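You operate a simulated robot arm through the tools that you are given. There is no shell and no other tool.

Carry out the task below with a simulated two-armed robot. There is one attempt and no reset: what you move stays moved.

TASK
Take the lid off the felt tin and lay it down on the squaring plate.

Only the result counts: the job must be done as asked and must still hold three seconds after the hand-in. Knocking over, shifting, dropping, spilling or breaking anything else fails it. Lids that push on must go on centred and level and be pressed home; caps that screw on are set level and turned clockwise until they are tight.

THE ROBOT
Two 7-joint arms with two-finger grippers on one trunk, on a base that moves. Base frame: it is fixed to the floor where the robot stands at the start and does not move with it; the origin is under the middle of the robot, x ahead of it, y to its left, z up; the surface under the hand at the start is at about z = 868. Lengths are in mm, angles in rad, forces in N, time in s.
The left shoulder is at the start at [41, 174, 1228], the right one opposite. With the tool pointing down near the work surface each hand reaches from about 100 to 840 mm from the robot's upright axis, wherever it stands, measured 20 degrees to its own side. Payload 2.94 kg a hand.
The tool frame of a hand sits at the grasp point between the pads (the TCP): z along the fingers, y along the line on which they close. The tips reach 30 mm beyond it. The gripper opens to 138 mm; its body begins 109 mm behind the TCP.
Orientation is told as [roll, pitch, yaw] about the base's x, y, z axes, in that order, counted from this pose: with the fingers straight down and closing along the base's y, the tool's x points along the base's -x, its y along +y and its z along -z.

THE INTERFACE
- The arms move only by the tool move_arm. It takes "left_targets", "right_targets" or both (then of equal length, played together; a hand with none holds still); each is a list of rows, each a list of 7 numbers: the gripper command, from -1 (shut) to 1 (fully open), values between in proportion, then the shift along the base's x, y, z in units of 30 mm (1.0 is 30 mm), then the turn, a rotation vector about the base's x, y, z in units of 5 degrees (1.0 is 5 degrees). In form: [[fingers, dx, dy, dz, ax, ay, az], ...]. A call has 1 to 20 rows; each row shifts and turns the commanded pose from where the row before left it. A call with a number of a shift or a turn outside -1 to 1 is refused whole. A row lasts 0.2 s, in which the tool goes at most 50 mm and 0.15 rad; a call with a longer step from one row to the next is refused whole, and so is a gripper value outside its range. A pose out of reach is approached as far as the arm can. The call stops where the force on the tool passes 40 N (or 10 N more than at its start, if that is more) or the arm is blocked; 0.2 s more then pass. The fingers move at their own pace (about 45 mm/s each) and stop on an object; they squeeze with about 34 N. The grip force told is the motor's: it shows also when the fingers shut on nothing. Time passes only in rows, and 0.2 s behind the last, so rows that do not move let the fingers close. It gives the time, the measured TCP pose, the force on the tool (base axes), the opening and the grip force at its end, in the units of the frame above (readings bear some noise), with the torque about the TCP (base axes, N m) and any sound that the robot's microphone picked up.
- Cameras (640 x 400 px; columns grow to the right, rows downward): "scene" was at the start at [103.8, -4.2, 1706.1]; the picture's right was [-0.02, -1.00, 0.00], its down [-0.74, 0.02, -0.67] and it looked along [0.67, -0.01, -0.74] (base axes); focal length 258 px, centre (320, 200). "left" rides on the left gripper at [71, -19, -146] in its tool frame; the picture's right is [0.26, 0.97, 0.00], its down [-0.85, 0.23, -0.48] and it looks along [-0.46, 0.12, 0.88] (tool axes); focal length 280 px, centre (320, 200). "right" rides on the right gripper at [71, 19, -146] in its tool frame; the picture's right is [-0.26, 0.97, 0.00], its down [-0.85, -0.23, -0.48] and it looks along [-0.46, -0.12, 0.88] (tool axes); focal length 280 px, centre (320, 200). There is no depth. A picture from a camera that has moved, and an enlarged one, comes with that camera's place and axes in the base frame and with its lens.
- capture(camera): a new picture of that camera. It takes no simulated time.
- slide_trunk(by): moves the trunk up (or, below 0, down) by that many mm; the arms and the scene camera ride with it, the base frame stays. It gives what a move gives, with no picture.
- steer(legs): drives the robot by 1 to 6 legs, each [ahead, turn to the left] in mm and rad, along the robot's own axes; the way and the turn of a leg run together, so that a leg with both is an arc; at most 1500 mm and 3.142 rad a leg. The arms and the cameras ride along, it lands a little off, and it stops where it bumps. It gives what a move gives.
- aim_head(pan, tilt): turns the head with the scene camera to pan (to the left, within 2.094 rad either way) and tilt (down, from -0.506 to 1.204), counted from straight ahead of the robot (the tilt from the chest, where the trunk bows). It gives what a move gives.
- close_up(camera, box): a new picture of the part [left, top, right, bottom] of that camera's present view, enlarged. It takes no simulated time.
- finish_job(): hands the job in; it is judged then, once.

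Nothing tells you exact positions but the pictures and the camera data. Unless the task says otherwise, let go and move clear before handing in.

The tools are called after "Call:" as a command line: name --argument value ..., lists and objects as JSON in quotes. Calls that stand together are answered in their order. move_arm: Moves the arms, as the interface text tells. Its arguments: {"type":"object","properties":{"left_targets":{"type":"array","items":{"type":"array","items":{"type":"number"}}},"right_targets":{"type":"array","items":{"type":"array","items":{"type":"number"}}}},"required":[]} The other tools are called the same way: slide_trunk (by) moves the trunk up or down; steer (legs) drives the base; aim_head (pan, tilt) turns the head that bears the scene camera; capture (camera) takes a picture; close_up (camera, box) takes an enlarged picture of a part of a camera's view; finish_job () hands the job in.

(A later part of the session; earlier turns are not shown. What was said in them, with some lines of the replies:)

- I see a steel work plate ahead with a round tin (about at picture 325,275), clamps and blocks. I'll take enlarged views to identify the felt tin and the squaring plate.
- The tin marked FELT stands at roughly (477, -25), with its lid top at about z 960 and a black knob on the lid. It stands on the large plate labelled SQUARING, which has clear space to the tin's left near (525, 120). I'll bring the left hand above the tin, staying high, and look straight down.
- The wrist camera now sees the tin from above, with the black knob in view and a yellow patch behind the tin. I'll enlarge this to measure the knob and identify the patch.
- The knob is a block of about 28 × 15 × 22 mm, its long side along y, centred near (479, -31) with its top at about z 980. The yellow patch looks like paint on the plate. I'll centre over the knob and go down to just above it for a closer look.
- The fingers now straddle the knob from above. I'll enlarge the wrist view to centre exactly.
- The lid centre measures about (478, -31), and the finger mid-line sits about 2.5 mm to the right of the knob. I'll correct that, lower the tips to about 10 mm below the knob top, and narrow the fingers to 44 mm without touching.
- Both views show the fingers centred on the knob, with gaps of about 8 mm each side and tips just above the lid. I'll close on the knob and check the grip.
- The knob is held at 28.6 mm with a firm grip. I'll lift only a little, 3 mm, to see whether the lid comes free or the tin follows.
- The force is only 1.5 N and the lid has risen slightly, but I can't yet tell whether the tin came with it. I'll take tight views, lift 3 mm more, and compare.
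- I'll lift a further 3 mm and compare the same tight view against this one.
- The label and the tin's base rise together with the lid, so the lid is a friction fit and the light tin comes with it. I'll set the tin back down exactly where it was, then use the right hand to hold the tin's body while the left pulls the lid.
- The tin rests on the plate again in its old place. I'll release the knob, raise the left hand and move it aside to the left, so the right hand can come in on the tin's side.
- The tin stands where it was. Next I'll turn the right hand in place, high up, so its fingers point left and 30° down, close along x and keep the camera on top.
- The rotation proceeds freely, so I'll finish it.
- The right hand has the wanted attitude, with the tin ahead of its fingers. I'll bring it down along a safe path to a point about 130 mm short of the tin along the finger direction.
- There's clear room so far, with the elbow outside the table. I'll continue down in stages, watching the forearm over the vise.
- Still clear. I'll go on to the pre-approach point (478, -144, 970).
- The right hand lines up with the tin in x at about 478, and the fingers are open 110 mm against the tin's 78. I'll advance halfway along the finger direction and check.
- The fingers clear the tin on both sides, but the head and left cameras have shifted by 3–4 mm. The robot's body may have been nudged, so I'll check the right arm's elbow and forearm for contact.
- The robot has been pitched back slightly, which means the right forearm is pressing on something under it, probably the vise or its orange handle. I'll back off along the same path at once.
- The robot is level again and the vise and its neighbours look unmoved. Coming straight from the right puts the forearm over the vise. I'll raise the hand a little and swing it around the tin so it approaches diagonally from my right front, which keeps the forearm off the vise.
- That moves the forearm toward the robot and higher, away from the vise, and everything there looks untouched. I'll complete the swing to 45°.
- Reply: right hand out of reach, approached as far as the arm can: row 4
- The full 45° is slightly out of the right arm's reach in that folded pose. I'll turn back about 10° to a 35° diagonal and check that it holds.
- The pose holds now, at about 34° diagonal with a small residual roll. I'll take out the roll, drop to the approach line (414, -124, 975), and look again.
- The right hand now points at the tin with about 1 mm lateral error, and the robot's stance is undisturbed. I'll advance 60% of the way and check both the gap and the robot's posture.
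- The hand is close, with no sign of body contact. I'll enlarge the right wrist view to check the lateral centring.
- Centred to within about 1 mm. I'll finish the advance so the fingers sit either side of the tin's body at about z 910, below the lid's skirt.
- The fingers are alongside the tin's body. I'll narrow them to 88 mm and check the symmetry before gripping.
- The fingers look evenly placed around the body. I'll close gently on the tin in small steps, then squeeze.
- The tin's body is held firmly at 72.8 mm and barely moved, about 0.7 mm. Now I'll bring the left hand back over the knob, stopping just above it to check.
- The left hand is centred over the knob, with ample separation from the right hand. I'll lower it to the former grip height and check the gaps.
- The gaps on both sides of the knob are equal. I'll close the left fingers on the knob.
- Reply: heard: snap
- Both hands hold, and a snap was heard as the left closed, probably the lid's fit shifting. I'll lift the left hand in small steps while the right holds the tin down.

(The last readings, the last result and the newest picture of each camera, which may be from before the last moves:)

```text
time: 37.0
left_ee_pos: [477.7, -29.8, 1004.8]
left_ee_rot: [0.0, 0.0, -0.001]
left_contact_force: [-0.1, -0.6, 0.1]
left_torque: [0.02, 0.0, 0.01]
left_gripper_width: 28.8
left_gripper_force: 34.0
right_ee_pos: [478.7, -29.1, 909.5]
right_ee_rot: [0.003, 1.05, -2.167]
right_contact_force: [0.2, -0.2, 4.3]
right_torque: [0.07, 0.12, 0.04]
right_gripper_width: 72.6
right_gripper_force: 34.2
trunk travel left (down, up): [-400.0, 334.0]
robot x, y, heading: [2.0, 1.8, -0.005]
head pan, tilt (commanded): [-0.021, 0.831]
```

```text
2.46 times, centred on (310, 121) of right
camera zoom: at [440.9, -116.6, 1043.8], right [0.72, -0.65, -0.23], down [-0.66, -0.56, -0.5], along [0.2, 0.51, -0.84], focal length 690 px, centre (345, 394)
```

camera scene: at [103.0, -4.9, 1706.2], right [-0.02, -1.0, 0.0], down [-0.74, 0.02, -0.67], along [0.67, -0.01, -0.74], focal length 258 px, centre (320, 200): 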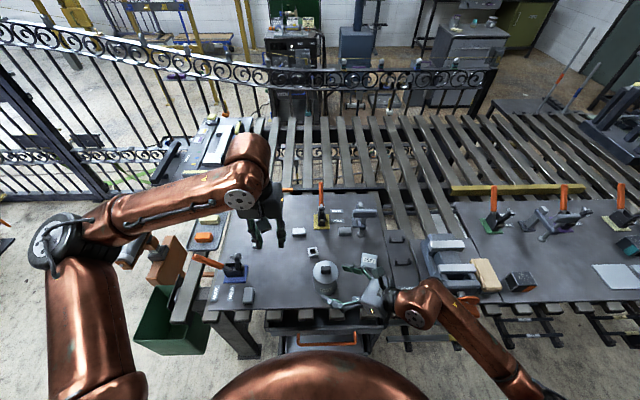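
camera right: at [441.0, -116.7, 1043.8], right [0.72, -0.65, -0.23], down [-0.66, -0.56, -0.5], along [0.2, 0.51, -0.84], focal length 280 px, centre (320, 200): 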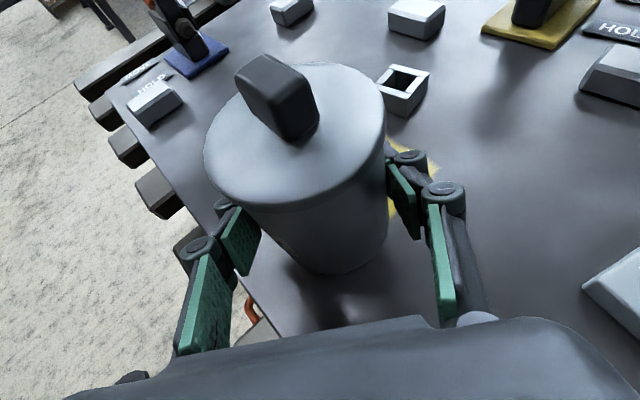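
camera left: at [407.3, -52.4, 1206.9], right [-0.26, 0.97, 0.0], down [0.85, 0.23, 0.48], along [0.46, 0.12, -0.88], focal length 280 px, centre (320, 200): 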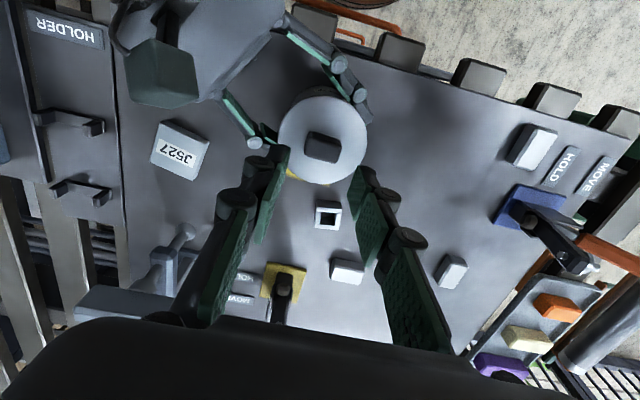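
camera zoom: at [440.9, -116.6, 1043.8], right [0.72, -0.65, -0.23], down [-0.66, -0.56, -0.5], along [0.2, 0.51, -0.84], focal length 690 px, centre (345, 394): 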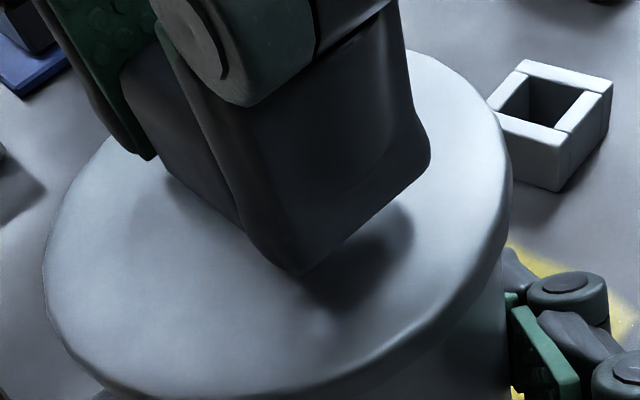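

The lid has risen while the tin's label stays still, and there's almost no force, so the lid is free. I'll keep lifting straight up.

Call:
move_arm --left_targets '[[-1, 0, 0, 0.1, 0, 0, 0], [-1, 0, 0, 0.1, 0, 0, 0], [-1, 0, 0, 0.15, 0, 0, 0], [-1, 0, 0, 0.2, 0, 0, 0], [-1, 0, 0, 0.2, 0, 0, 0], [-1, 0, 0, 0.25, 0, 0, 0], [-1, 0, 0, 0, 0, 0, 0]]' --right_targets '[[-1, 0, 0, 0, 0, 0, 0], [-1, 0, 0, 0, 0, 0, 0], [-1, 0, 0, 0, 0, 0, 0], [-1, 0, 0, 0, 0, 0, 0], [-1, 0, 0, 0, 0, 0, 0], [-1, 0, 0, 0, 0, 0, 0], [-1, 0, 0, 0, 0, 0, 0]]'

Call:
close_up --camera "scene" --box '[285, 240, 381, 300]'

Call:
capture --camera "right"

```text
time: 38.6
left_ee_pos: [479.5, -30.4, 1034.0]
left_ee_rot: [0.0, -0.001, -0.001]
left_contact_force: [0.3, -0.7, 0.2]
left_torque: [-0.01, 0.01, -0.06]
left_gripper_width: 28.8
left_gripper_force: 34.0
right_ee_pos: [477.6, -29.7, 911.4]
right_ee_rot: [0.001, 1.049, -2.168]
right_contact_force: [0.0, 0.0, 3.6]
right_torque: [0.09, 0.17, 0.06]
right_gripper_width: 72.7
right_gripper_force: 33.9
trunk travel left (down, up): [-400.0, 334.0]
robot x, y, heading: [1.7, 1.1, -0.001]
head pan, tilt (commanded): [-0.021, 0.831]
```

```text
6.67 times, centred on (333, 270) of scene
camera zoom: at [103.3, -4.6, 1706.2], right [-0.02, -1.0, 0.0], down [-0.74, 0.02, -0.67], along [0.67, -0.01, -0.74], focal length 1717 px, centre (233, -267)
```

zoom: 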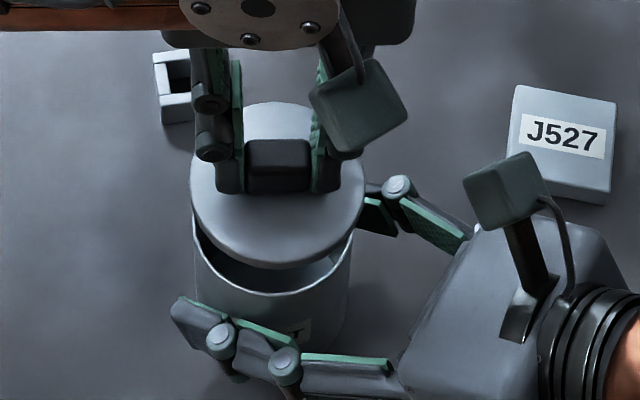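

```text
taken
camera right: at [440.9, -116.6, 1043.8], right [0.72, -0.65, -0.23], down [-0.66, -0.56, -0.5], along [0.2, 0.51, -0.84], focal length 280 px, centre (320, 200)
```

right: 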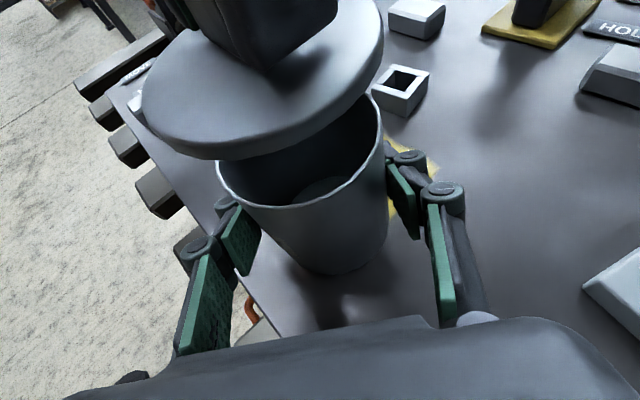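

The lid is clear of the tin, which stands open and upright in the right hand's grip. I'll raise the lid, carry it left to the free area at about (520, 125), and stop well above the plate.

Call:
move_arm --left_targets '[[-1, 0, 0, 0.5, 0, 0, 0], [-1, 0, 0, 0.8, 0, 0, 0], [-1, 0, 0, 0.7, 0, 0, 0], [-1, 0.1, 0.4, 0, 0, 0, 0], [-1, 0.25, 0.9, 0, 0, 0, 0], [-1, 0.25, 0.9, 0, 0, 0, 0], [-1, 0.25, 0.9, 0, 0, 0, 0], [-1, 0.25, 0.9, 0, 0, 0, 0], [-1, 0.2, 0.8, 0, 0, 0, 0], [-1, 0.05, 0.4, 0, 0, 0, 0], [-1, 0, 0, 0, 0, 0, 0]]'

Call:
capture --camera "scene"

Call:
capture --camera "left"

Call:
capture --camera "right"

```text
time: 41.0
left_ee_pos: [520.9, 124.5, 1094.0]
left_ee_rot: [0.0, 0.001, -0.003]
left_contact_force: [0.2, -0.4, -0.8]
left_torque: [0.01, -0.01, -0.01]
left_gripper_width: 28.8
left_gripper_force: 34.1
right_ee_pos: [478.7, -29.1, 909.3]
right_ee_rot: [0.003, 1.051, -2.169]
right_contact_force: [0.1, -0.3, 3.1]
right_torque: [0.09, 0.1, 0.02]
right_gripper_width: 72.1
right_gripper_force: 34.1
trunk travel left (down, up): [-400.0, 334.0]
robot x, y, heading: [-1.2, 0.0, 0.001]
head pan, tilt (commanded): [-0.021, 0.831]
```

```text
taken
camera scene: at [103.5, -4.4, 1706.2], right [-0.02, -1.0, 0.0], down [-0.74, 0.02, -0.67], along [0.67, -0.01, -0.74], focal length 258 px, centre (320, 200)
```

scene: 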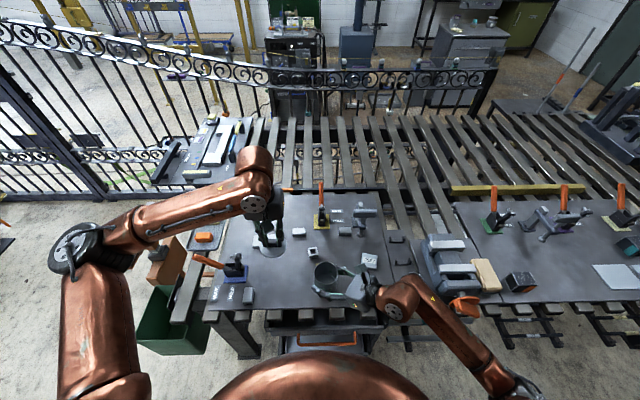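

```text
taken
camera left: at [449.0, 104.7, 1240.4], right [-0.26, 0.97, 0.0], down [0.85, 0.23, 0.48], along [0.46, 0.12, -0.88], focal length 280 px, centre (320, 200)
```

left: 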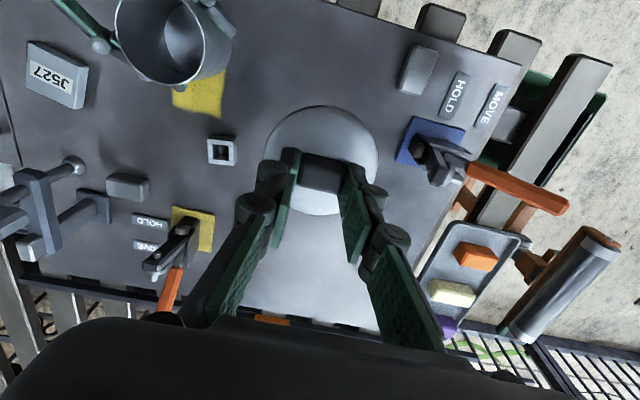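

```text
taken
camera right: at [441.0, -116.4, 1043.8], right [0.72, -0.65, -0.23], down [-0.66, -0.56, -0.5], along [0.2, 0.51, -0.84], focal length 280 px, centre (320, 200)
```

right: 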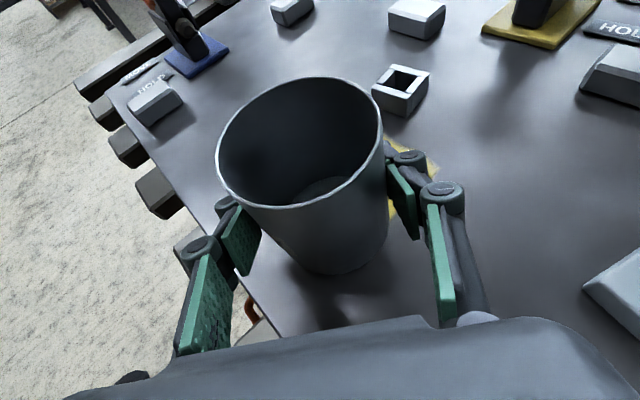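

The space under the lid is bare plate. I'll lower to about 15 mm above the plate and check.

Call:
move_arm --left_targets '[[-1, 0, 0, -0.5, 0, 0, 0], [-1, 0, 0, -1, 0, 0, 0], [-1, 0, 0, -1, 0, 0, 0], [-1, 0, 0, -1, 0, 0, 0], [-1, 0, 0, -1, 0, 0, 0], [-1, 0, 0, -0.5, 0, 0, 0], [-1, 0, 0, 0, 0, 0, 0]]'

Call:
close_up --camera "scene" --box '[220, 200, 380, 300]'

Call:
capture --camera "left"

```text
time: 42.6
left_ee_pos: [519.8, 125.0, 942.3]
left_ee_rot: [0.0, 0.0, -0.003]
left_contact_force: [0.7, -0.3, -0.2]
left_torque: [0.01, 0.0, 0.0]
left_gripper_width: 28.6
left_gripper_force: 33.4
right_ee_pos: [478.0, -30.1, 910.2]
right_ee_rot: [0.004, 1.052, -2.168]
right_contact_force: [-0.6, -0.5, 3.2]
right_torque: [0.07, 0.13, 0.02]
right_gripper_width: 71.9
right_gripper_force: 34.1
trunk travel left (down, up): [-400.0, 334.0]
robot x, y, heading: [-1.3, -0.4, -0.001]
head pan, tilt (commanded): [-0.021, 0.831]
```

```text
4.00 times, centred on (300, 250) of scene
camera zoom: at [103.3, -4.4, 1706.2], right [-0.02, -1.0, 0.0], down [-0.74, 0.02, -0.67], along [0.67, -0.01, -0.74], focal length 1030 px, centre (400, 0)
```

zoom: 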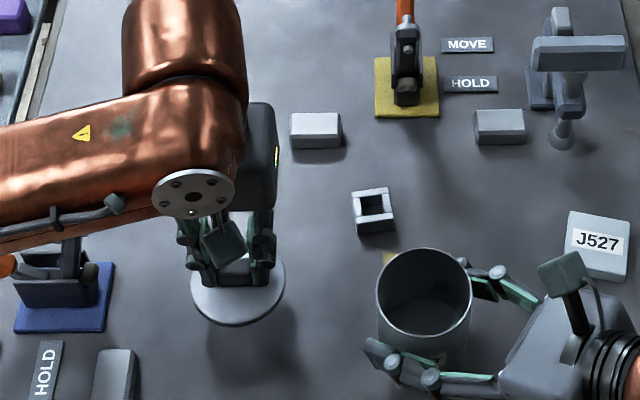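

```text
taken
camera left: at [448.4, 104.2, 1089.4], right [-0.26, 0.97, 0.0], down [0.85, 0.23, 0.48], along [0.46, 0.12, -0.88], focal length 280 px, centre (320, 200)
```

left: 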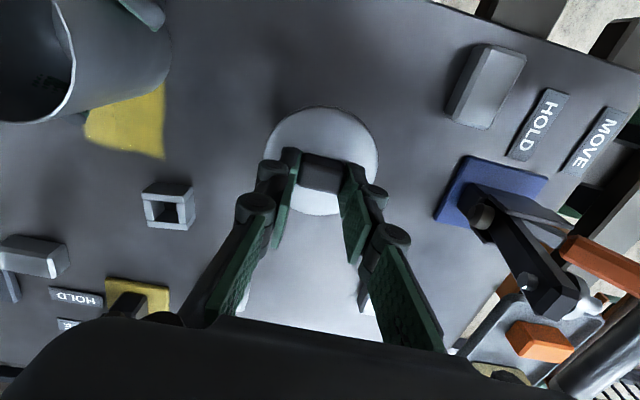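

The lid is level, a couple of centimetres above bare plate. I'll lower it gently in small steps until I feel it touch.

Call:
move_arm --left_targets '[[-1, 0, 0, -0.1, 0, 0, 0], [-1, 0, 0, -0.1, 0, 0, 0], [-1, 0, 0, -0.1, 0, 0, 0], [-1, 0, 0, -0.1, 0, 0, 0], [-1, 0, 0, 0, 0, 0, 0]]'

Call:
close_up --camera "scene" --box '[256, 240, 304, 290]'

```text
time: 43.8
left_ee_pos: [518.5, 124.3, 931.3]
left_ee_rot: [0.0, 0.0, -0.003]
left_contact_force: [-0.4, -0.1, -0.4]
left_torque: [0.0, -0.02, 0.03]
left_gripper_width: 28.8
left_gripper_force: 34.1
right_ee_pos: [477.9, -29.0, 910.8]
right_ee_rot: [0.003, 1.051, -2.169]
right_contact_force: [-1.0, -0.8, 3.9]
right_torque: [0.04, 0.08, 0.0]
right_gripper_width: 72.0
right_gripper_force: 33.8
trunk travel left (down, up): [-400.0, 334.0]
robot x, y, heading: [0.2, -1.9, -0.0]
head pan, tilt (commanded): [-0.021, 0.831]
```

```text
8.00 times, centred on (280, 265) of scene
camera zoom: at [103.3, -4.4, 1706.2], right [-0.02, -1.0, 0.0], down [-0.74, 0.02, -0.67], along [0.67, -0.01, -0.74], focal length 2061 px, centre (640, -320)
```

zoom: 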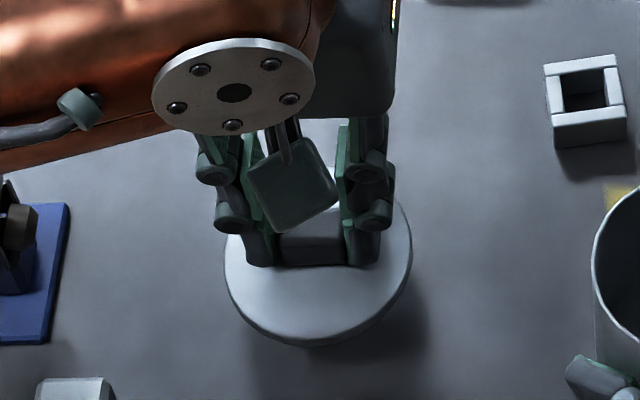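

There's still a small gap, so I'll lower more slowly.

Call:
move_arm --left_targets '[[-1, 0, 0, -0.05, 0, 0, 0], [-1, 0, 0, -0.05, 0, 0, 0], [-1, 0, 0, -0.05, 0, 0, 0], [-1, 0, 0, 0, 0, 0, 0]]'

Call:
close_up --camera "scene" --box '[256, 250, 304, 300]'

```text
time: 44.8
left_ee_pos: [520.1, 126.0, 927.7]
left_ee_rot: [-0.001, 0.0, -0.002]
left_contact_force: [-0.1, -0.3, -0.8]
left_torque: [0.0, -0.02, 0.01]
left_gripper_width: 28.8
left_gripper_force: 34.0
right_ee_pos: [478.1, -29.9, 909.4]
right_ee_rot: [0.004, 1.051, -2.167]
right_contact_force: [-0.1, 0.0, 3.0]
right_torque: [0.08, 0.1, 0.04]
right_gripper_width: 71.8
right_gripper_force: 34.4
trunk travel left (down, up): [-400.0, 334.0]
robot x, y, heading: [2.5, -1.2, -0.0]
head pan, tilt (commanded): [-0.021, 0.831]
```

```text
8.00 times, centred on (280, 275) of scene
camera zoom: at [103.4, -4.4, 1706.2], right [-0.02, -1.0, 0.0], down [-0.74, 0.02, -0.67], along [0.67, -0.01, -0.74], focal length 2061 px, centre (640, -400)
```

zoom: 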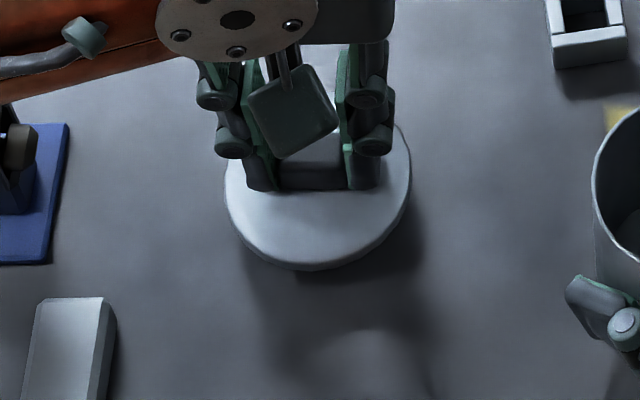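

The shadow is closing in on the lid. I'll continue in the same small steps.

Call:
move_arm --left_targets '[[-1, 0, 0, -0.04, 0, 0, 0], [-1, 0, 0, -0.04, 0, 0, 0], [-1, 0, 0, -0.04, 0, 0, 0], [-1, 0, 0, 0, 0, 0, 0]]'

Call:
close_up --camera "scene" --box '[256, 250, 304, 300]'

```text
time: 45.8
left_ee_pos: [519.7, 126.6, 924.9]
left_ee_rot: [0.0, 0.0, -0.004]
left_contact_force: [0.4, -0.9, -0.2]
left_torque: [0.0, -0.01, 0.01]
left_gripper_width: 28.7
left_gripper_force: 33.6
right_ee_pos: [478.5, -29.7, 909.9]
right_ee_rot: [0.004, 1.05, -2.168]
right_contact_force: [-1.7, -0.4, 3.0]
right_torque: [0.06, 0.12, 0.02]
right_gripper_width: 72.1
right_gripper_force: 34.0
trunk travel left (down, up): [-400.0, 334.0]
robot x, y, heading: [1.5, -1.2, 0.002]
head pan, tilt (commanded): [-0.021, 0.831]
```

```text
8.00 times, centred on (280, 275) of scene
camera zoom: at [103.4, -4.4, 1706.2], right [-0.02, -1.0, 0.0], down [-0.74, 0.02, -0.67], along [0.67, -0.01, -0.74], focal length 2061 px, centre (640, -400)
```

zoom: 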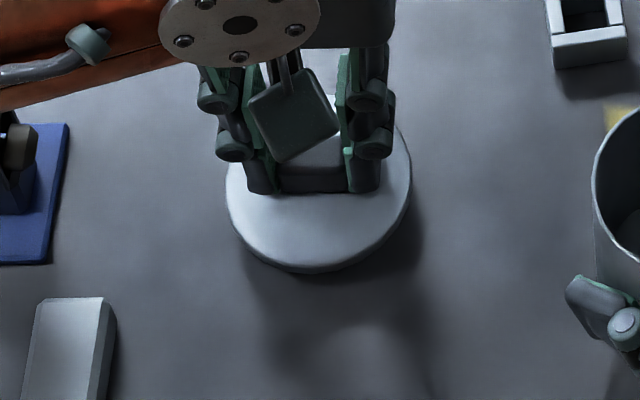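

Call:
move_arm --left_targets '[[-1, 0, 0, -0.035, 0, 0, 0], [-1, 0, 0, -0.035, 0, 0, 0], [-1, 0, 0, -0.03, 0, 0, 0], [-1, 0, 0, 0, 0, 0, 0]]'

Call:
close_up --camera "scene" --box '[256, 250, 304, 300]'

```text
time: 46.8
left_ee_pos: [518.7, 125.7, 921.6]
left_ee_rot: [0.0, 0.002, -0.002]
left_contact_force: [-0.7, -0.1, -0.2]
left_torque: [-0.02, -0.03, -0.04]
left_gripper_width: 28.9
left_gripper_force: 34.2
right_ee_pos: [478.7, -30.7, 909.2]
right_ee_rot: [0.004, 1.051, -2.167]
right_contact_force: [-0.8, 0.0, 3.3]
right_torque: [0.06, 0.13, 0.04]
right_gripper_width: 71.9
right_gripper_force: 34.0
trunk travel left (down, up): [-400.0, 334.0]
robot x, y, heading: [0.8, -1.8, 0.003]
head pan, tilt (commanded): [-0.021, 0.831]
```

```text
8.00 times, centred on (280, 275) of scene
camera zoom: at [103.4, -4.4, 1706.2], right [-0.02, -1.0, 0.0], down [-0.74, 0.02, -0.67], along [0.67, -0.01, -0.74], focal length 2061 px, centre (640, -400)
```

zoom: 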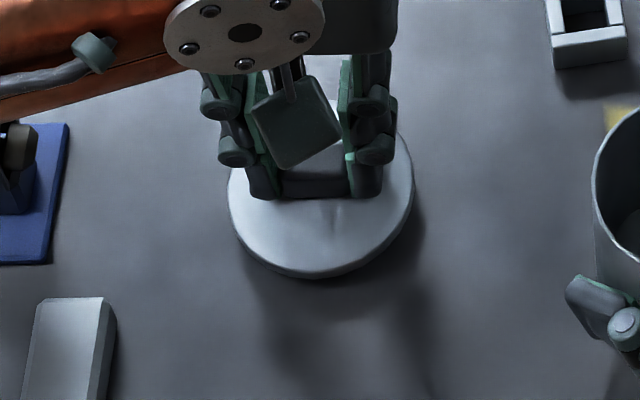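

No contact yet, so I'll keep lowering by touch.

Call:
move_arm --left_targets '[[-1, 0, 0, -0.035, 0, 0, 0], [-1, 0, 0, -0.035, 0, 0, 0], [-1, 0, 0, 0, 0, 0, 0]]'

Call:
close_up --camera "scene" --box '[256, 250, 304, 300]'

```text
time: 47.6
left_ee_pos: [519.4, 124.7, 918.3]
left_ee_rot: [0.0, 0.0, -0.002]
left_contact_force: [0.2, 0.2, -0.1]
left_torque: [0.03, -0.01, 0.01]
left_gripper_width: 28.8
left_gripper_force: 34.1
right_ee_pos: [478.2, -30.3, 909.8]
right_ee_rot: [0.004, 1.05, -2.167]
right_contact_force: [-1.3, 0.6, 2.4]
right_torque: [0.08, 0.1, -0.01]
right_gripper_width: 71.4
right_gripper_force: 34.3
trunk travel left (down, up): [-400.0, 334.0]
robot x, y, heading: [3.3, -2.4, 0.002]
head pan, tilt (commanded): [-0.021, 0.831]
```

```text
8.00 times, centred on (280, 275) of scene
camera zoom: at [103.4, -4.4, 1706.2], right [-0.02, -1.0, 0.0], down [-0.74, 0.02, -0.67], along [0.67, -0.01, -0.74], focal length 2061 px, centre (640, -400)
```

zoom: 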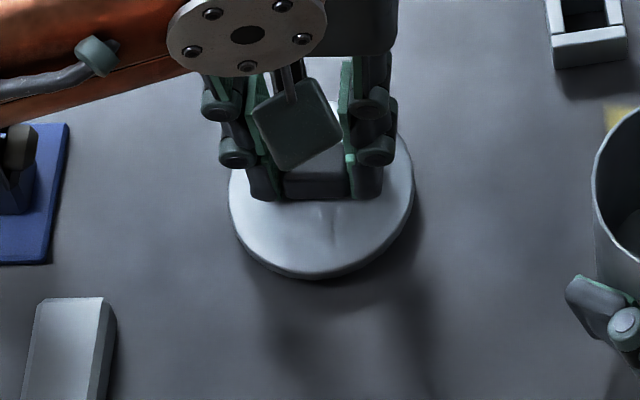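

There's still a gap of a few millimetres. I'll lower on and also look at how the tin sits in the right hand.

Call:
move_arm --left_targets '[[-1, 0, 0, -0.035, 0, 0, 0], [-1, 0, 0, -0.035, 0, 0, 0], [-1, 0, 0, 0, 0, 0, 0]]'

Call:
close_up --camera "scene" --box '[256, 250, 304, 300]'

Call:
capture --camera "right"

```text
time: 48.4
left_ee_pos: [519.8, 124.8, 917.3]
left_ee_rot: [0.0, 0.001, -0.001]
left_contact_force: [0.2, 0.1, -0.6]
left_torque: [-0.01, -0.03, 0.02]
left_gripper_width: 28.8
left_gripper_force: 33.8
right_ee_pos: [479.0, -29.9, 910.2]
right_ee_rot: [0.002, 1.05, -2.169]
right_contact_force: [-0.8, -0.9, 1.6]
right_torque: [0.09, 0.1, 0.08]
right_gripper_width: 71.9
right_gripper_force: 34.3
trunk travel left (down, up): [-400.0, 334.0]
robot x, y, heading: [2.3, 0.9, -0.001]
head pan, tilt (commanded): [-0.021, 0.831]
```

```text
8.00 times, centred on (280, 275) of scene
camera zoom: at [103.4, -4.4, 1706.2], right [-0.02, -1.0, 0.0], down [-0.74, 0.02, -0.67], along [0.67, -0.01, -0.74], focal length 2061 px, centre (640, -400)
```

zoom: 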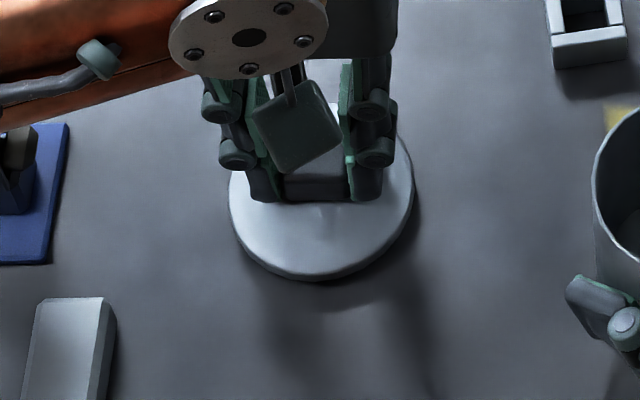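

```text
taken
camera right: at [441.0, -116.5, 1043.7], right [0.72, -0.65, -0.23], down [-0.66, -0.56, -0.5], along [0.2, 0.51, -0.84], focal length 280 px, centre (320, 200)
```

right: 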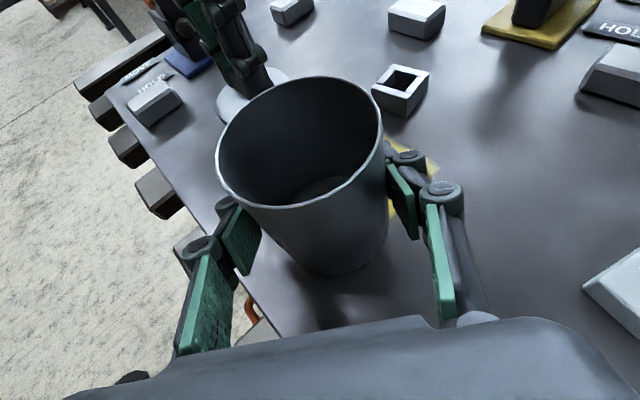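

The tin sits unchanged in the right hand. I'll keep lowering the lid by touch.

Call:
move_arm --left_targets '[[-1, 0, 0, -0.035, 0, 0, 0], [-1, 0, 0, -0.035, 0, 0, 0], [-1, 0, 0, 0, 0, 0, 0]]'

Call:
close_up --camera "scene" --box '[264, 265, 296, 290]'

Call:
close_up --camera "right" --box '[190, 40, 310, 130]'

```text
time: 49.2
left_ee_pos: [519.3, 124.5, 914.9]
left_ee_rot: [0.0, 0.0, -0.002]
left_contact_force: [0.4, -0.5, -0.9]
left_torque: [0.0, -0.02, 0.02]
left_gripper_width: 28.9
left_gripper_force: 34.1
right_ee_pos: [477.9, -31.4, 910.7]
right_ee_rot: [0.002, 1.052, -2.167]
right_contact_force: [-0.8, 0.7, 2.6]
right_torque: [0.05, 0.1, -0.02]
right_gripper_width: 71.5
right_gripper_force: 33.9
trunk travel left (down, up): [-400.0, 334.0]
robot x, y, heading: [1.4, -0.8, 0.004]
head pan, tilt (commanded): [-0.021, 0.831]
```

```text
16.00 times, centred on (280, 278) of scene
camera zoom: at [103.4, -4.4, 1706.2], right [-0.02, -1.0, 0.0], down [-0.74, 0.02, -0.67], along [0.67, -0.01, -0.74], focal length 4122 px, centre (960, -1040)
```

zoom: 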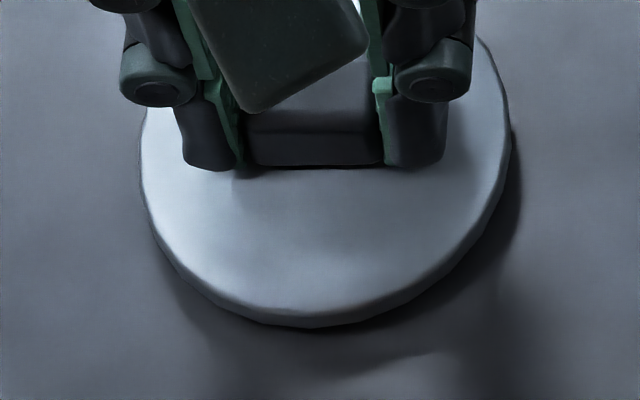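

```text
4.44 times, centred on (250, 85) of right
camera zoom: at [441.0, -116.5, 1043.7], right [0.72, -0.65, -0.23], down [-0.66, -0.56, -0.5], along [0.2, 0.51, -0.84], focal length 1246 px, centre (631, 711)
```

zoom: 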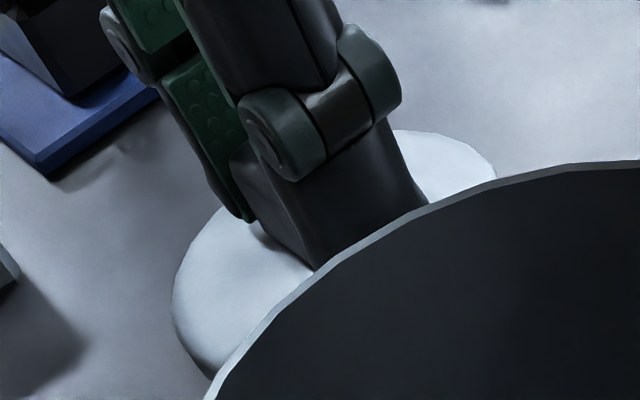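

There's still a thin shadow gap under the lid. I'll go down a few more millimetres, watching the force.

Call:
move_arm --left_targets '[[-1, 0, 0, -0.035, 0, 0, 0], [-1, 0, 0, -0.035, 0, 0, 0], [-1, 0, 0, 0, 0, 0, 0]]'

Call:
close_up --camera "scene" --box '[264, 265, 296, 290]'

```text
time: 50.0
left_ee_pos: [519.2, 125.1, 912.7]
left_ee_rot: [-0.001, 0.002, -0.002]
left_contact_force: [0.9, -0.5, -1.0]
left_torque: [0.02, 0.02, 0.02]
left_gripper_width: 28.7
left_gripper_force: 34.0
right_ee_pos: [478.1, -29.8, 911.3]
right_ee_rot: [0.004, 1.048, -2.168]
right_contact_force: [-0.5, -0.2, 1.7]
right_torque: [0.08, 0.09, 0.06]
right_gripper_width: 71.6
right_gripper_force: 33.6
trunk travel left (down, up): [-400.0, 334.0]
robot x, y, heading: [2.1, -2.3, 0.003]
head pan, tilt (commanded): [-0.021, 0.831]
```

```text
16.00 times, centred on (280, 278) of scene
camera zoom: at [103.4, -4.4, 1706.2], right [-0.02, -1.0, 0.0], down [-0.74, 0.02, -0.67], along [0.67, -0.01, -0.74], focal length 4122 px, centre (960, -1040)
```

zoom: 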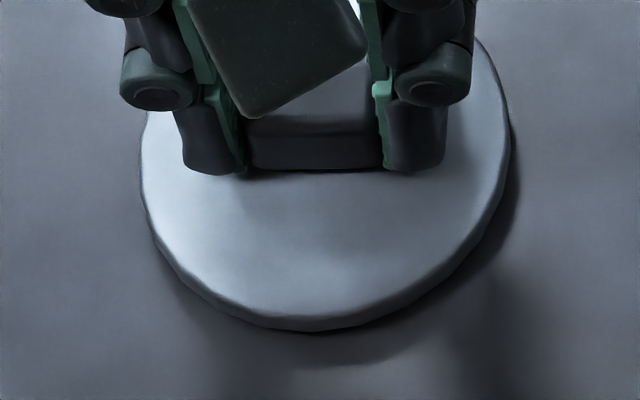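

Call:
move_arm --left_targets '[[-1, 0, 0, -0.035, 0, 0, 0], [-1, 0, 0, -0.035, 0, 0, 0], [-1, 0, 0, 0, 0, 0, 0]]'

Call:
close_up --camera "scene" --box '[264, 265, 296, 290]'

```text
time: 50.8
left_ee_pos: [518.6, 125.7, 908.9]
left_ee_rot: [0.0, -0.001, 0.0]
left_contact_force: [-1.1, -0.1, -0.4]
left_torque: [0.01, -0.01, -0.03]
left_gripper_width: 28.7
left_gripper_force: 33.9
right_ee_pos: [478.3, -29.8, 909.3]
right_ee_rot: [0.003, 1.05, -2.168]
right_contact_force: [-1.2, -0.8, 3.2]
right_torque: [0.05, 0.09, 0.05]
right_gripper_width: 71.5
right_gripper_force: 34.1
trunk travel left (down, up): [-400.0, 334.0]
robot x, y, heading: [3.0, -0.0, 0.001]
head pan, tilt (commanded): [-0.021, 0.831]
```

```text
16.00 times, centred on (280, 278) of scene
camera zoom: at [103.4, -4.4, 1706.2], right [-0.02, -1.0, 0.0], down [-0.74, 0.02, -0.67], along [0.67, -0.01, -0.74], focal length 4122 px, centre (960, -1040)
```

zoom: 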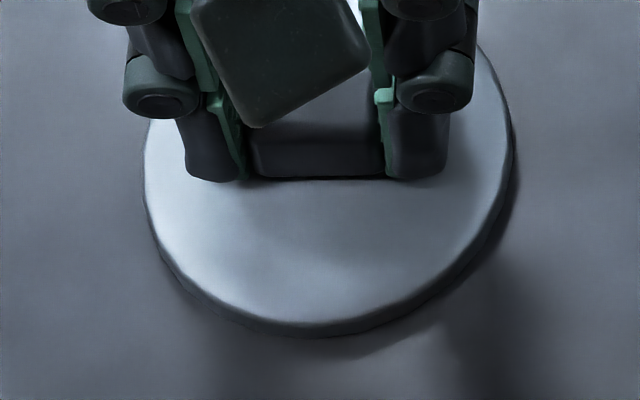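

The shadow has nearly met the lid's edge. I'll keep stepping down.

Call:
move_arm --left_targets '[[-1, 0, 0, -0.035, 0, 0, 0], [-1, 0, 0, -0.035, 0, 0, 0], [-1, 0, 0, 0, 0, 0, 0]]'

Call:
close_up --camera "scene" --box '[264, 265, 296, 290]'

```text
time: 51.6
left_ee_pos: [520.1, 126.0, 910.0]
left_ee_rot: [0.0, -0.004, -0.001]
left_contact_force: [-1.4, 1.2, 20.6]
left_torque: [0.14, 0.79, -0.03]
left_gripper_width: 28.9
left_gripper_force: 34.0
right_ee_pos: [476.9, -29.6, 910.2]
right_ee_rot: [0.004, 1.051, -2.166]
right_contact_force: [0.0, 0.7, 0.1]
right_torque: [-0.04, 0.01, -0.03]
right_gripper_width: 71.6
right_gripper_force: 33.6
trunk travel left (down, up): [-400.0, 334.0]
robot x, y, heading: [-0.7, 2.2, 0.001]
head pan, tilt (commanded): [-0.021, 0.831]
```

```text
16.00 times, centred on (280, 278) of scene
camera zoom: at [101.7, -4.7, 1706.5], right [-0.02, -1.0, 0.0], down [-0.74, 0.02, -0.68], along [0.68, -0.01, -0.74], focal length 4122 px, centre (960, -1040)
```

zoom: 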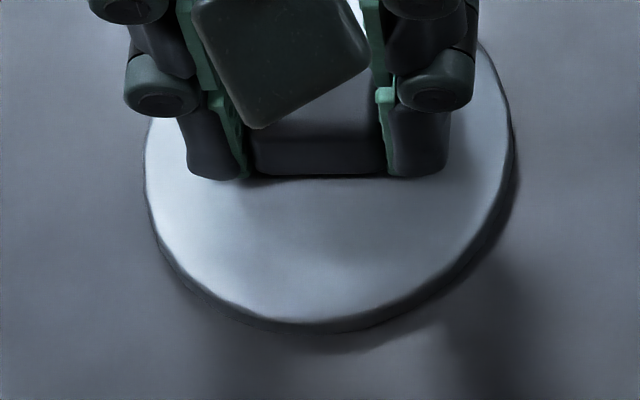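

The lid has touched the plate, with 20 N at its near edge, so it's slightly tipped in the grip. I'll ease up to relieve the pressure before releasing.

Call:
move_arm --left_targets '[[-1, 0, 0, 0.03, 0, 0, 0], [-1, 0, 0, 0.02, 0, 0, 0], [-1, 0, 0, 0, 0, 0, 0]]'

Call:
close_up --camera "right" --box '[190, 40, 310, 130]'

Call:
close_up --camera "left" --box '[240, 90, 400, 190]'

```text
time: 52.4
left_ee_pos: [520.0, 126.7, 909.2]
left_ee_rot: [0.001, 0.001, -0.001]
left_contact_force: [3.0, 0.6, 13.2]
left_torque: [-0.02, 0.31, 0.01]
left_gripper_width: 28.9
left_gripper_force: 33.8
right_ee_pos: [477.7, -30.6, 910.0]
right_ee_rot: [0.004, 1.051, -2.167]
right_contact_force: [-1.4, -0.5, -0.2]
right_torque: [0.03, -0.02, -0.02]
right_gripper_width: 71.3
right_gripper_force: 33.3
trunk travel left (down, up): [-400.0, 334.0]
robot x, y, heading: [-0.3, -3.2, -0.0]
head pan, tilt (commanded): [-0.021, 0.831]
```

```text
4.44 times, centred on (250, 85) of right
camera zoom: at [440.9, -116.7, 1043.8], right [0.72, -0.65, -0.23], down [-0.66, -0.56, -0.5], along [0.2, 0.51, -0.84], focal length 1246 px, centre (631, 711)
```

zoom: 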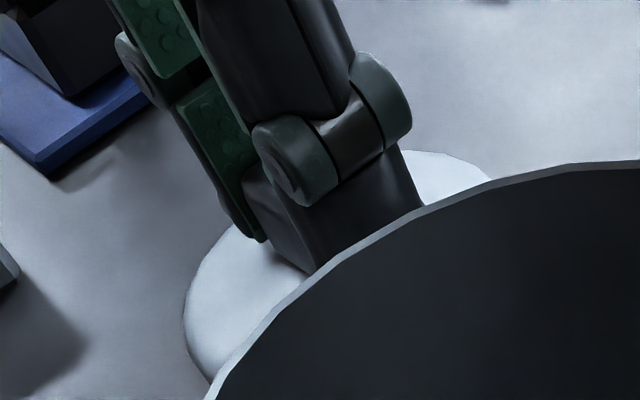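

```text
4.00 times, centred on (320, 140) of left
camera zoom: at [448.7, 104.7, 1055.9], right [-0.26, 0.97, 0.0], down [0.85, 0.23, 0.48], along [0.46, 0.12, -0.88], focal length 1122 px, centre (320, 440)
```

zoom: 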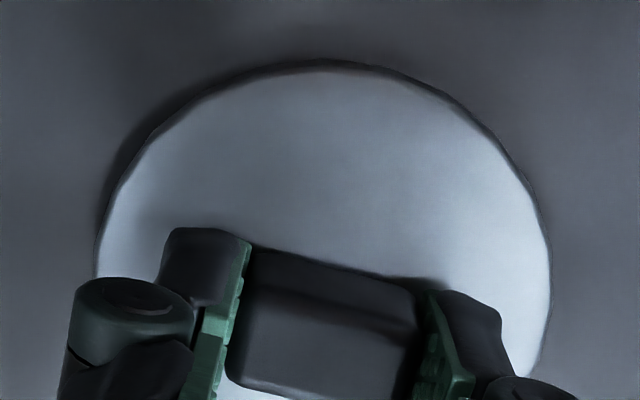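

Most of the load is still on the lid, so I'll ease up a little more and then open the fingers.

Call:
move_arm --left_targets '[[-1, 0, 0, 0.03, 0, 0, 0], [-1, 0, 0, 0, 0, 0, 0]]'

```text
time: 53.0
left_ee_pos: [518.9, 125.1, 910.0]
left_ee_rot: [0.0, 0.001, -0.003]
left_contact_force: [3.7, -0.6, 4.7]
left_torque: [-0.05, 0.1, 0.01]
left_gripper_width: 29.1
left_gripper_force: 34.1
right_ee_pos: [477.5, -29.7, 909.9]
right_ee_rot: [0.004, 1.05, -2.167]
right_contact_force: [0.7, -0.9, 0.8]
right_torque: [0.02, 0.05, 0.04]
right_gripper_width: 71.6
right_gripper_force: 33.8
trunk travel left (down, up): [-400.0, 334.0]
robot x, y, heading: [0.4, 1.6, 0.003]
head pan, tilt (commanded): [-0.021, 0.831]
```

The lid now rests on the plate with only about 5 N of load. I'll open the left fingers slightly, then rise straight up.

Call:
move_arm --left_targets '[[-0.5, 0, 0, 0, 0, 0, 0], [-0.36, 0, 0, 0, 0, 0, 0], [-0.3, 0, 0, 0, 0, 0, 0], [-0.3, 0, 0, 0.2, 0, 0, 0], [-0.3, 0, 0, 0.5, 0, 0, 0], [-0.3, 0, 0, 0.8, 0, 0, 0], [-0.3, 0, 0, 1, 0, 0, 0], [-0.3, 0, 0, 1, 0, 0, 0], [-0.3, 0, 0, 1, 0, 0, 0], [-0.3, 0, 0, 1, 0, 0, 0], [-0.3, 0, 0, 0, 0, 0, 0]]'

Call:
capture --camera "left"

Call:
close_up --camera "scene" --box '[220, 220, 380, 320]'

Call:
capture --camera "right"

```text
time: 55.4
left_ee_pos: [519.4, 126.5, 1075.4]
left_ee_rot: [0.0, 0.0, -0.002]
left_contact_force: [-0.1, -0.3, -0.4]
left_torque: [-0.01, -0.01, 0.02]
left_gripper_width: 48.5
left_gripper_force: 0.1
right_ee_pos: [478.1, -29.6, 910.3]
right_ee_rot: [0.004, 1.051, -2.168]
right_contact_force: [0.2, 0.4, 1.9]
right_torque: [0.11, 0.02, -0.03]
right_gripper_width: 71.3
right_gripper_force: 33.4
trunk travel left (down, up): [-400.0, 334.0]
robot x, y, heading: [-0.1, -2.7, 0.007]
head pan, tilt (commanded): [-0.021, 0.831]
```

```text
taken
camera left: at [448.6, 105.0, 1222.1], right [-0.26, 0.97, 0.0], down [0.85, 0.23, 0.48], along [0.46, 0.12, -0.88], focal length 280 px, centre (320, 200)
```

left: 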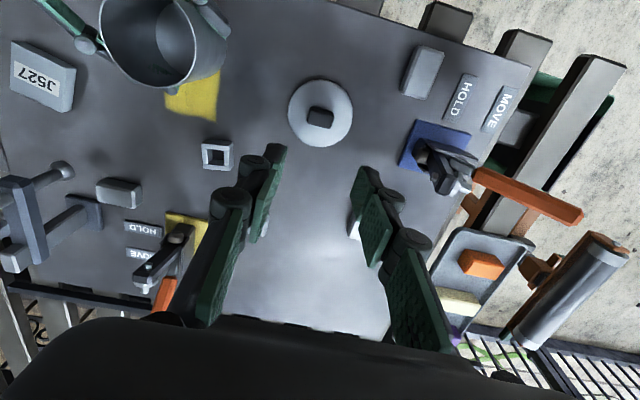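

```text
4.00 times, centred on (300, 270) of scene
camera zoom: at [103.5, -4.4, 1706.1], right [-0.02, -1.0, 0.0], down [-0.74, 0.02, -0.67], along [0.67, -0.01, -0.74], focal length 1030 px, centre (400, -80)
```

zoom: 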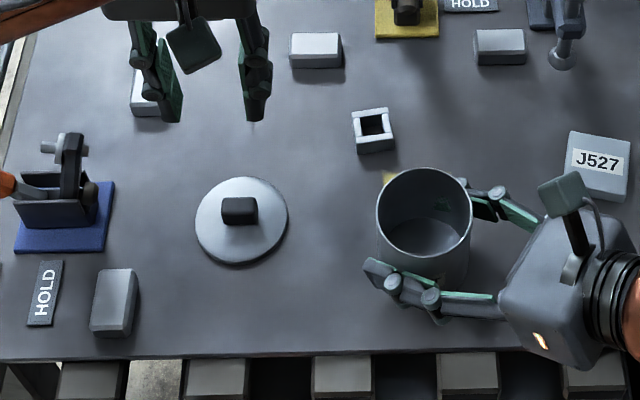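

```text
taken
camera right: at [441.1, -116.5, 1043.8], right [0.72, -0.65, -0.23], down [-0.66, -0.56, -0.5], along [0.2, 0.51, -0.84], focal length 280 px, centre (320, 200)
```

right: 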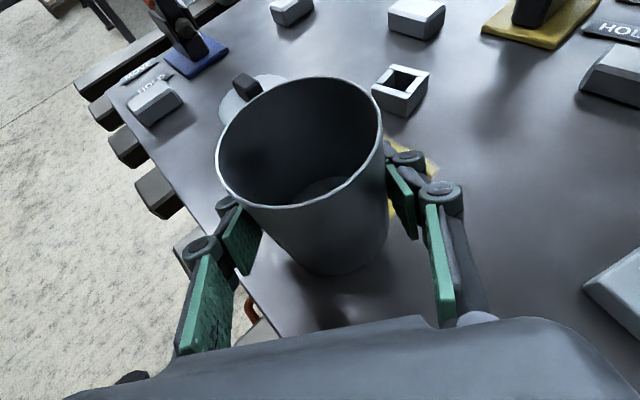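

The lid lies flat on the squaring plate, knob up and clear of everything. Now I'll open the right fingers gently so the tin stays standing, and check before retreating.

Call:
move_arm --right_targets '[[0.1, 0, 0, 0, 0, 0, 0], [0.2, 0, 0, 0, 0, 0, 0], [0.35, 0, 0, 0, 0, 0, 0], [0.5, 0, 0, 0, 0, 0, 0], [0.6, 0, 0, 0, 0, 0, 0], [0.6, 0, 0, 0, 0, 0, 0]]'

Call:
capture --camera "right"

Call:
close_up --camera "scene" --box '[280, 240, 380, 302]'

```text
time: 56.8
left_ee_pos: [519.4, 126.0, 1074.9]
left_ee_rot: [-0.001, 0.001, -0.002]
left_contact_force: [0.2, -0.2, 0.3]
left_torque: [-0.03, -0.02, -0.04]
left_gripper_width: 48.4
left_gripper_force: 0.1
right_ee_pos: [478.5, -29.6, 909.4]
right_ee_rot: [0.002, 1.051, -2.168]
right_contact_force: [-0.6, 0.5, 0.0]
right_torque: [0.0, 0.0, -0.01]
right_gripper_width: 110.3
right_gripper_force: 0.0
trunk travel left (down, up): [-400.0, 334.0]
robot x, y, heading: [0.3, 0.2, 0.001]
head pan, tilt (commanded): [-0.021, 0.831]
```

```text
taken
camera right: at [441.1, -116.5, 1043.7], right [0.72, -0.65, -0.23], down [-0.66, -0.56, -0.5], along [0.2, 0.51, -0.84], focal length 280 px, centre (320, 200)
```

right: 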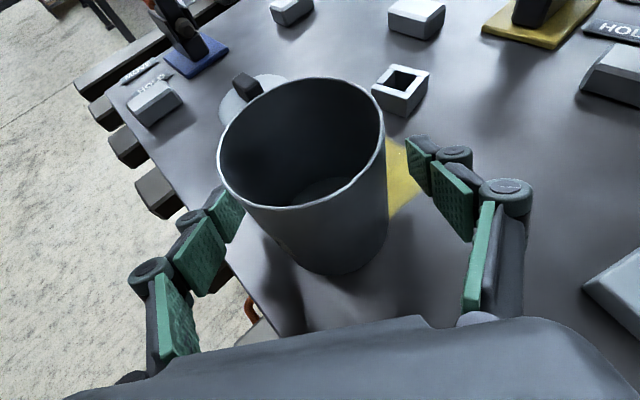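

```text
6.40 times, centred on (330, 271) of scene
camera zoom: at [103.6, -4.4, 1706.2], right [-0.02, -1.0, 0.0], down [-0.74, 0.02, -0.67], along [0.67, -0.01, -0.74], focal length 1649 px, centre (256, -254)
```

zoom: 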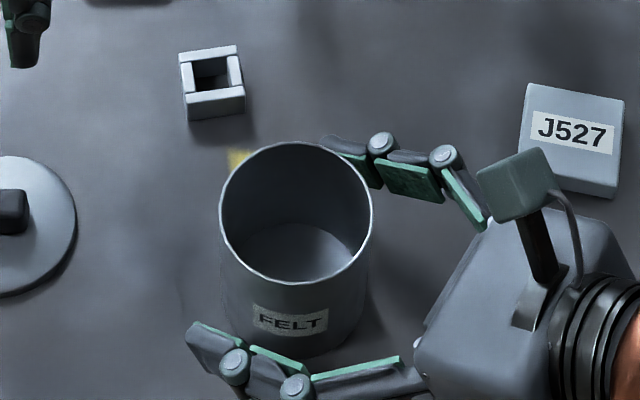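

The tin stands upright and unmoved. I'll back the right hand out along the line it came in on.

Call:
move_arm --right_targets '[[0.6, -0.2, -0.29, 0.205, 0, 0, 0], [0.6, -0.292, -0.424, 0.3, 0, 0, 0], [0.6, -0.384, -0.558, 0.395, 0, 0, 0], [0.6, -0.49, -0.71, 0.49, 0, 0, 0], [0.6, -0.49, -0.71, 0.49, 0, 0, 0], [0.6, -0.3, -0.435, 0.3, 0, 0, 0], [0.6, 0, 0, 0, 0, 0, 0]]'

Call:
capture --camera "scene"

Call:
capture --camera "right"

```text
time: 58.4
left_ee_pos: [519.7, 125.6, 1074.5]
left_ee_rot: [0.001, -0.001, -0.003]
left_contact_force: [0.0, -0.5, 1.0]
left_torque: [0.0, 0.0, -0.03]
left_gripper_width: 48.2
left_gripper_force: 0.1
right_ee_pos: [415.6, -125.6, 975.5]
right_ee_rot: [0.003, 1.052, -2.168]
right_contact_force: [0.6, 0.1, -0.6]
right_torque: [-0.01, 0.0, 0.0]
right_gripper_width: 110.3
right_gripper_force: 0.1
trunk travel left (down, up): [-400.0, 334.0]
robot x, y, heading: [-1.2, -3.9, 0.001]
head pan, tilt (commanded): [-0.021, 0.831]
```

```text
taken
camera scene: at [103.8, -4.4, 1706.1], right [-0.02, -1.0, 0.0], down [-0.74, 0.02, -0.67], along [0.67, -0.01, -0.74], focal length 258 px, centre (320, 200)
```

scene: 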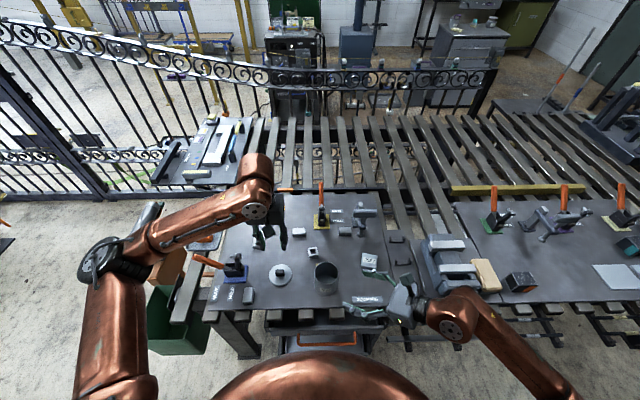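

```text
taken
camera right: at [377.3, -211.0, 1108.7], right [0.72, -0.65, -0.23], down [-0.66, -0.56, -0.5], along [0.2, 0.51, -0.84], focal length 280 px, centre (320, 200)
```

right: 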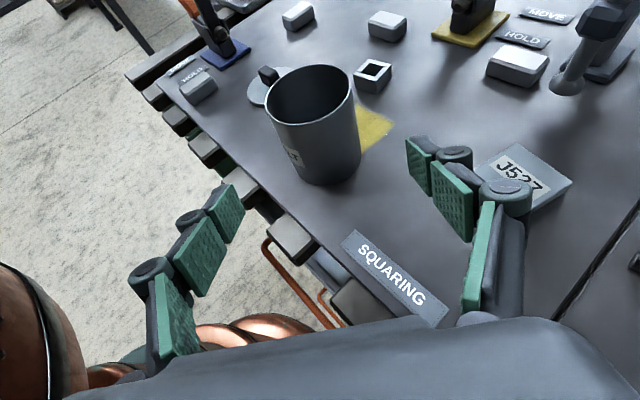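

Both hands are clear, the lid is on the plate and the tin is standing. I'll check the lid closely and confirm that the vise area looks as it did at the start.

Call:
close_up --camera "scene" --box '[380, 180, 640, 342]'

Call:
close_up --camera "scene" --box '[200, 180, 420, 318]'

Call:
close_up --camera "scene" --box '[260, 255, 350, 311]'

```text
2.46 times, centred on (510, 261) of scene
camera zoom: at [103.8, -4.4, 1706.1], right [-0.02, -1.0, 0.0], down [-0.74, 0.02, -0.67], along [0.67, -0.01, -0.74], focal length 634 px, centre (-148, 50)
```

zoom: 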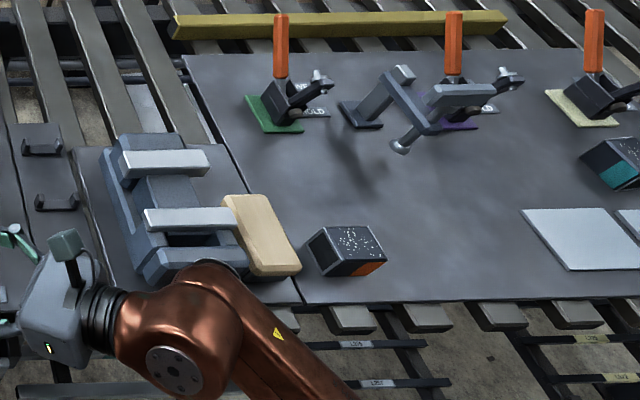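

```text
2.90 times, centred on (310, 249) of scene
camera zoom: at [103.8, -4.4, 1706.1], right [-0.02, -1.0, 0.0], down [-0.74, 0.02, -0.67], along [0.67, -0.01, -0.74], focal length 747 px, centre (349, 58)
```

zoom: 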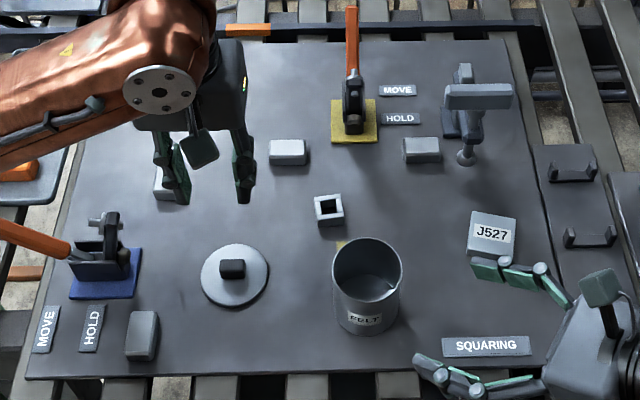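

```text
7.11 times, centred on (305, 283) of scene
camera zoom: at [103.8, -4.4, 1706.1], right [-0.02, -1.0, 0.0], down [-0.74, 0.02, -0.67], along [0.67, -0.01, -0.74], focal length 1832 px, centre (427, -390)
```

zoom: 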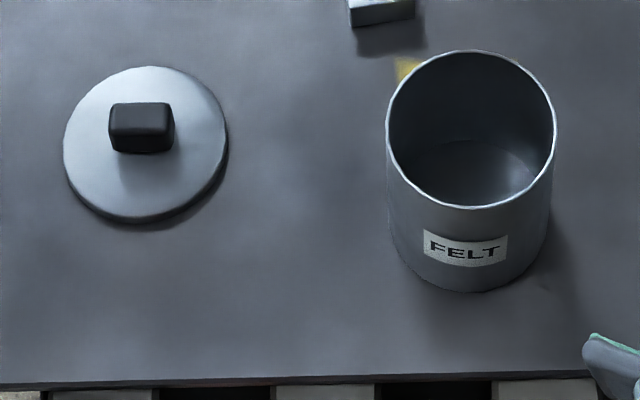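

The lid lies flat on the squaring plate with its knob up, and the tin stands open and upright in its old place. The blocks, clamps and vise look as they did at the start, though the right arm hides the vise's orange handle now; that handle looked unmoved when I last had it in view after the forearm pressed there. Both hands are empty and clear, so I'm handing in.

Call:
finish_job

```text
The job is handed in.
```

The felt tin's lid is off and lying flat on the squaring plate, knob up, in the clear space to the left of the tin at about (520, 125). The job has been handed in, but I got no verdict back.

- **Tin:** it stands open and upright, within about 1.5 mm of where it started. The lid was a tight fit, and my first pull lifted the tin about 6 mm along with it. I set it back down, then held the tin with the right hand while the left took the lid off.
- **Snap:** I heard a snap as the left hand closed on the knob the second time. After that the lid came away with almost no force, and I saw no damage.
- **Forearm contact:** while I was bringing the right hand in, its forearm pressed on something near the vise, probably the orange handle, hard enough to tip the robot back slightly. I backed off at once and came in from another side. The vise handle looked unmoved just after that, but the arm was hiding it in the final pictures. The vise jaws, wood block and other visible pieces match the starting view.
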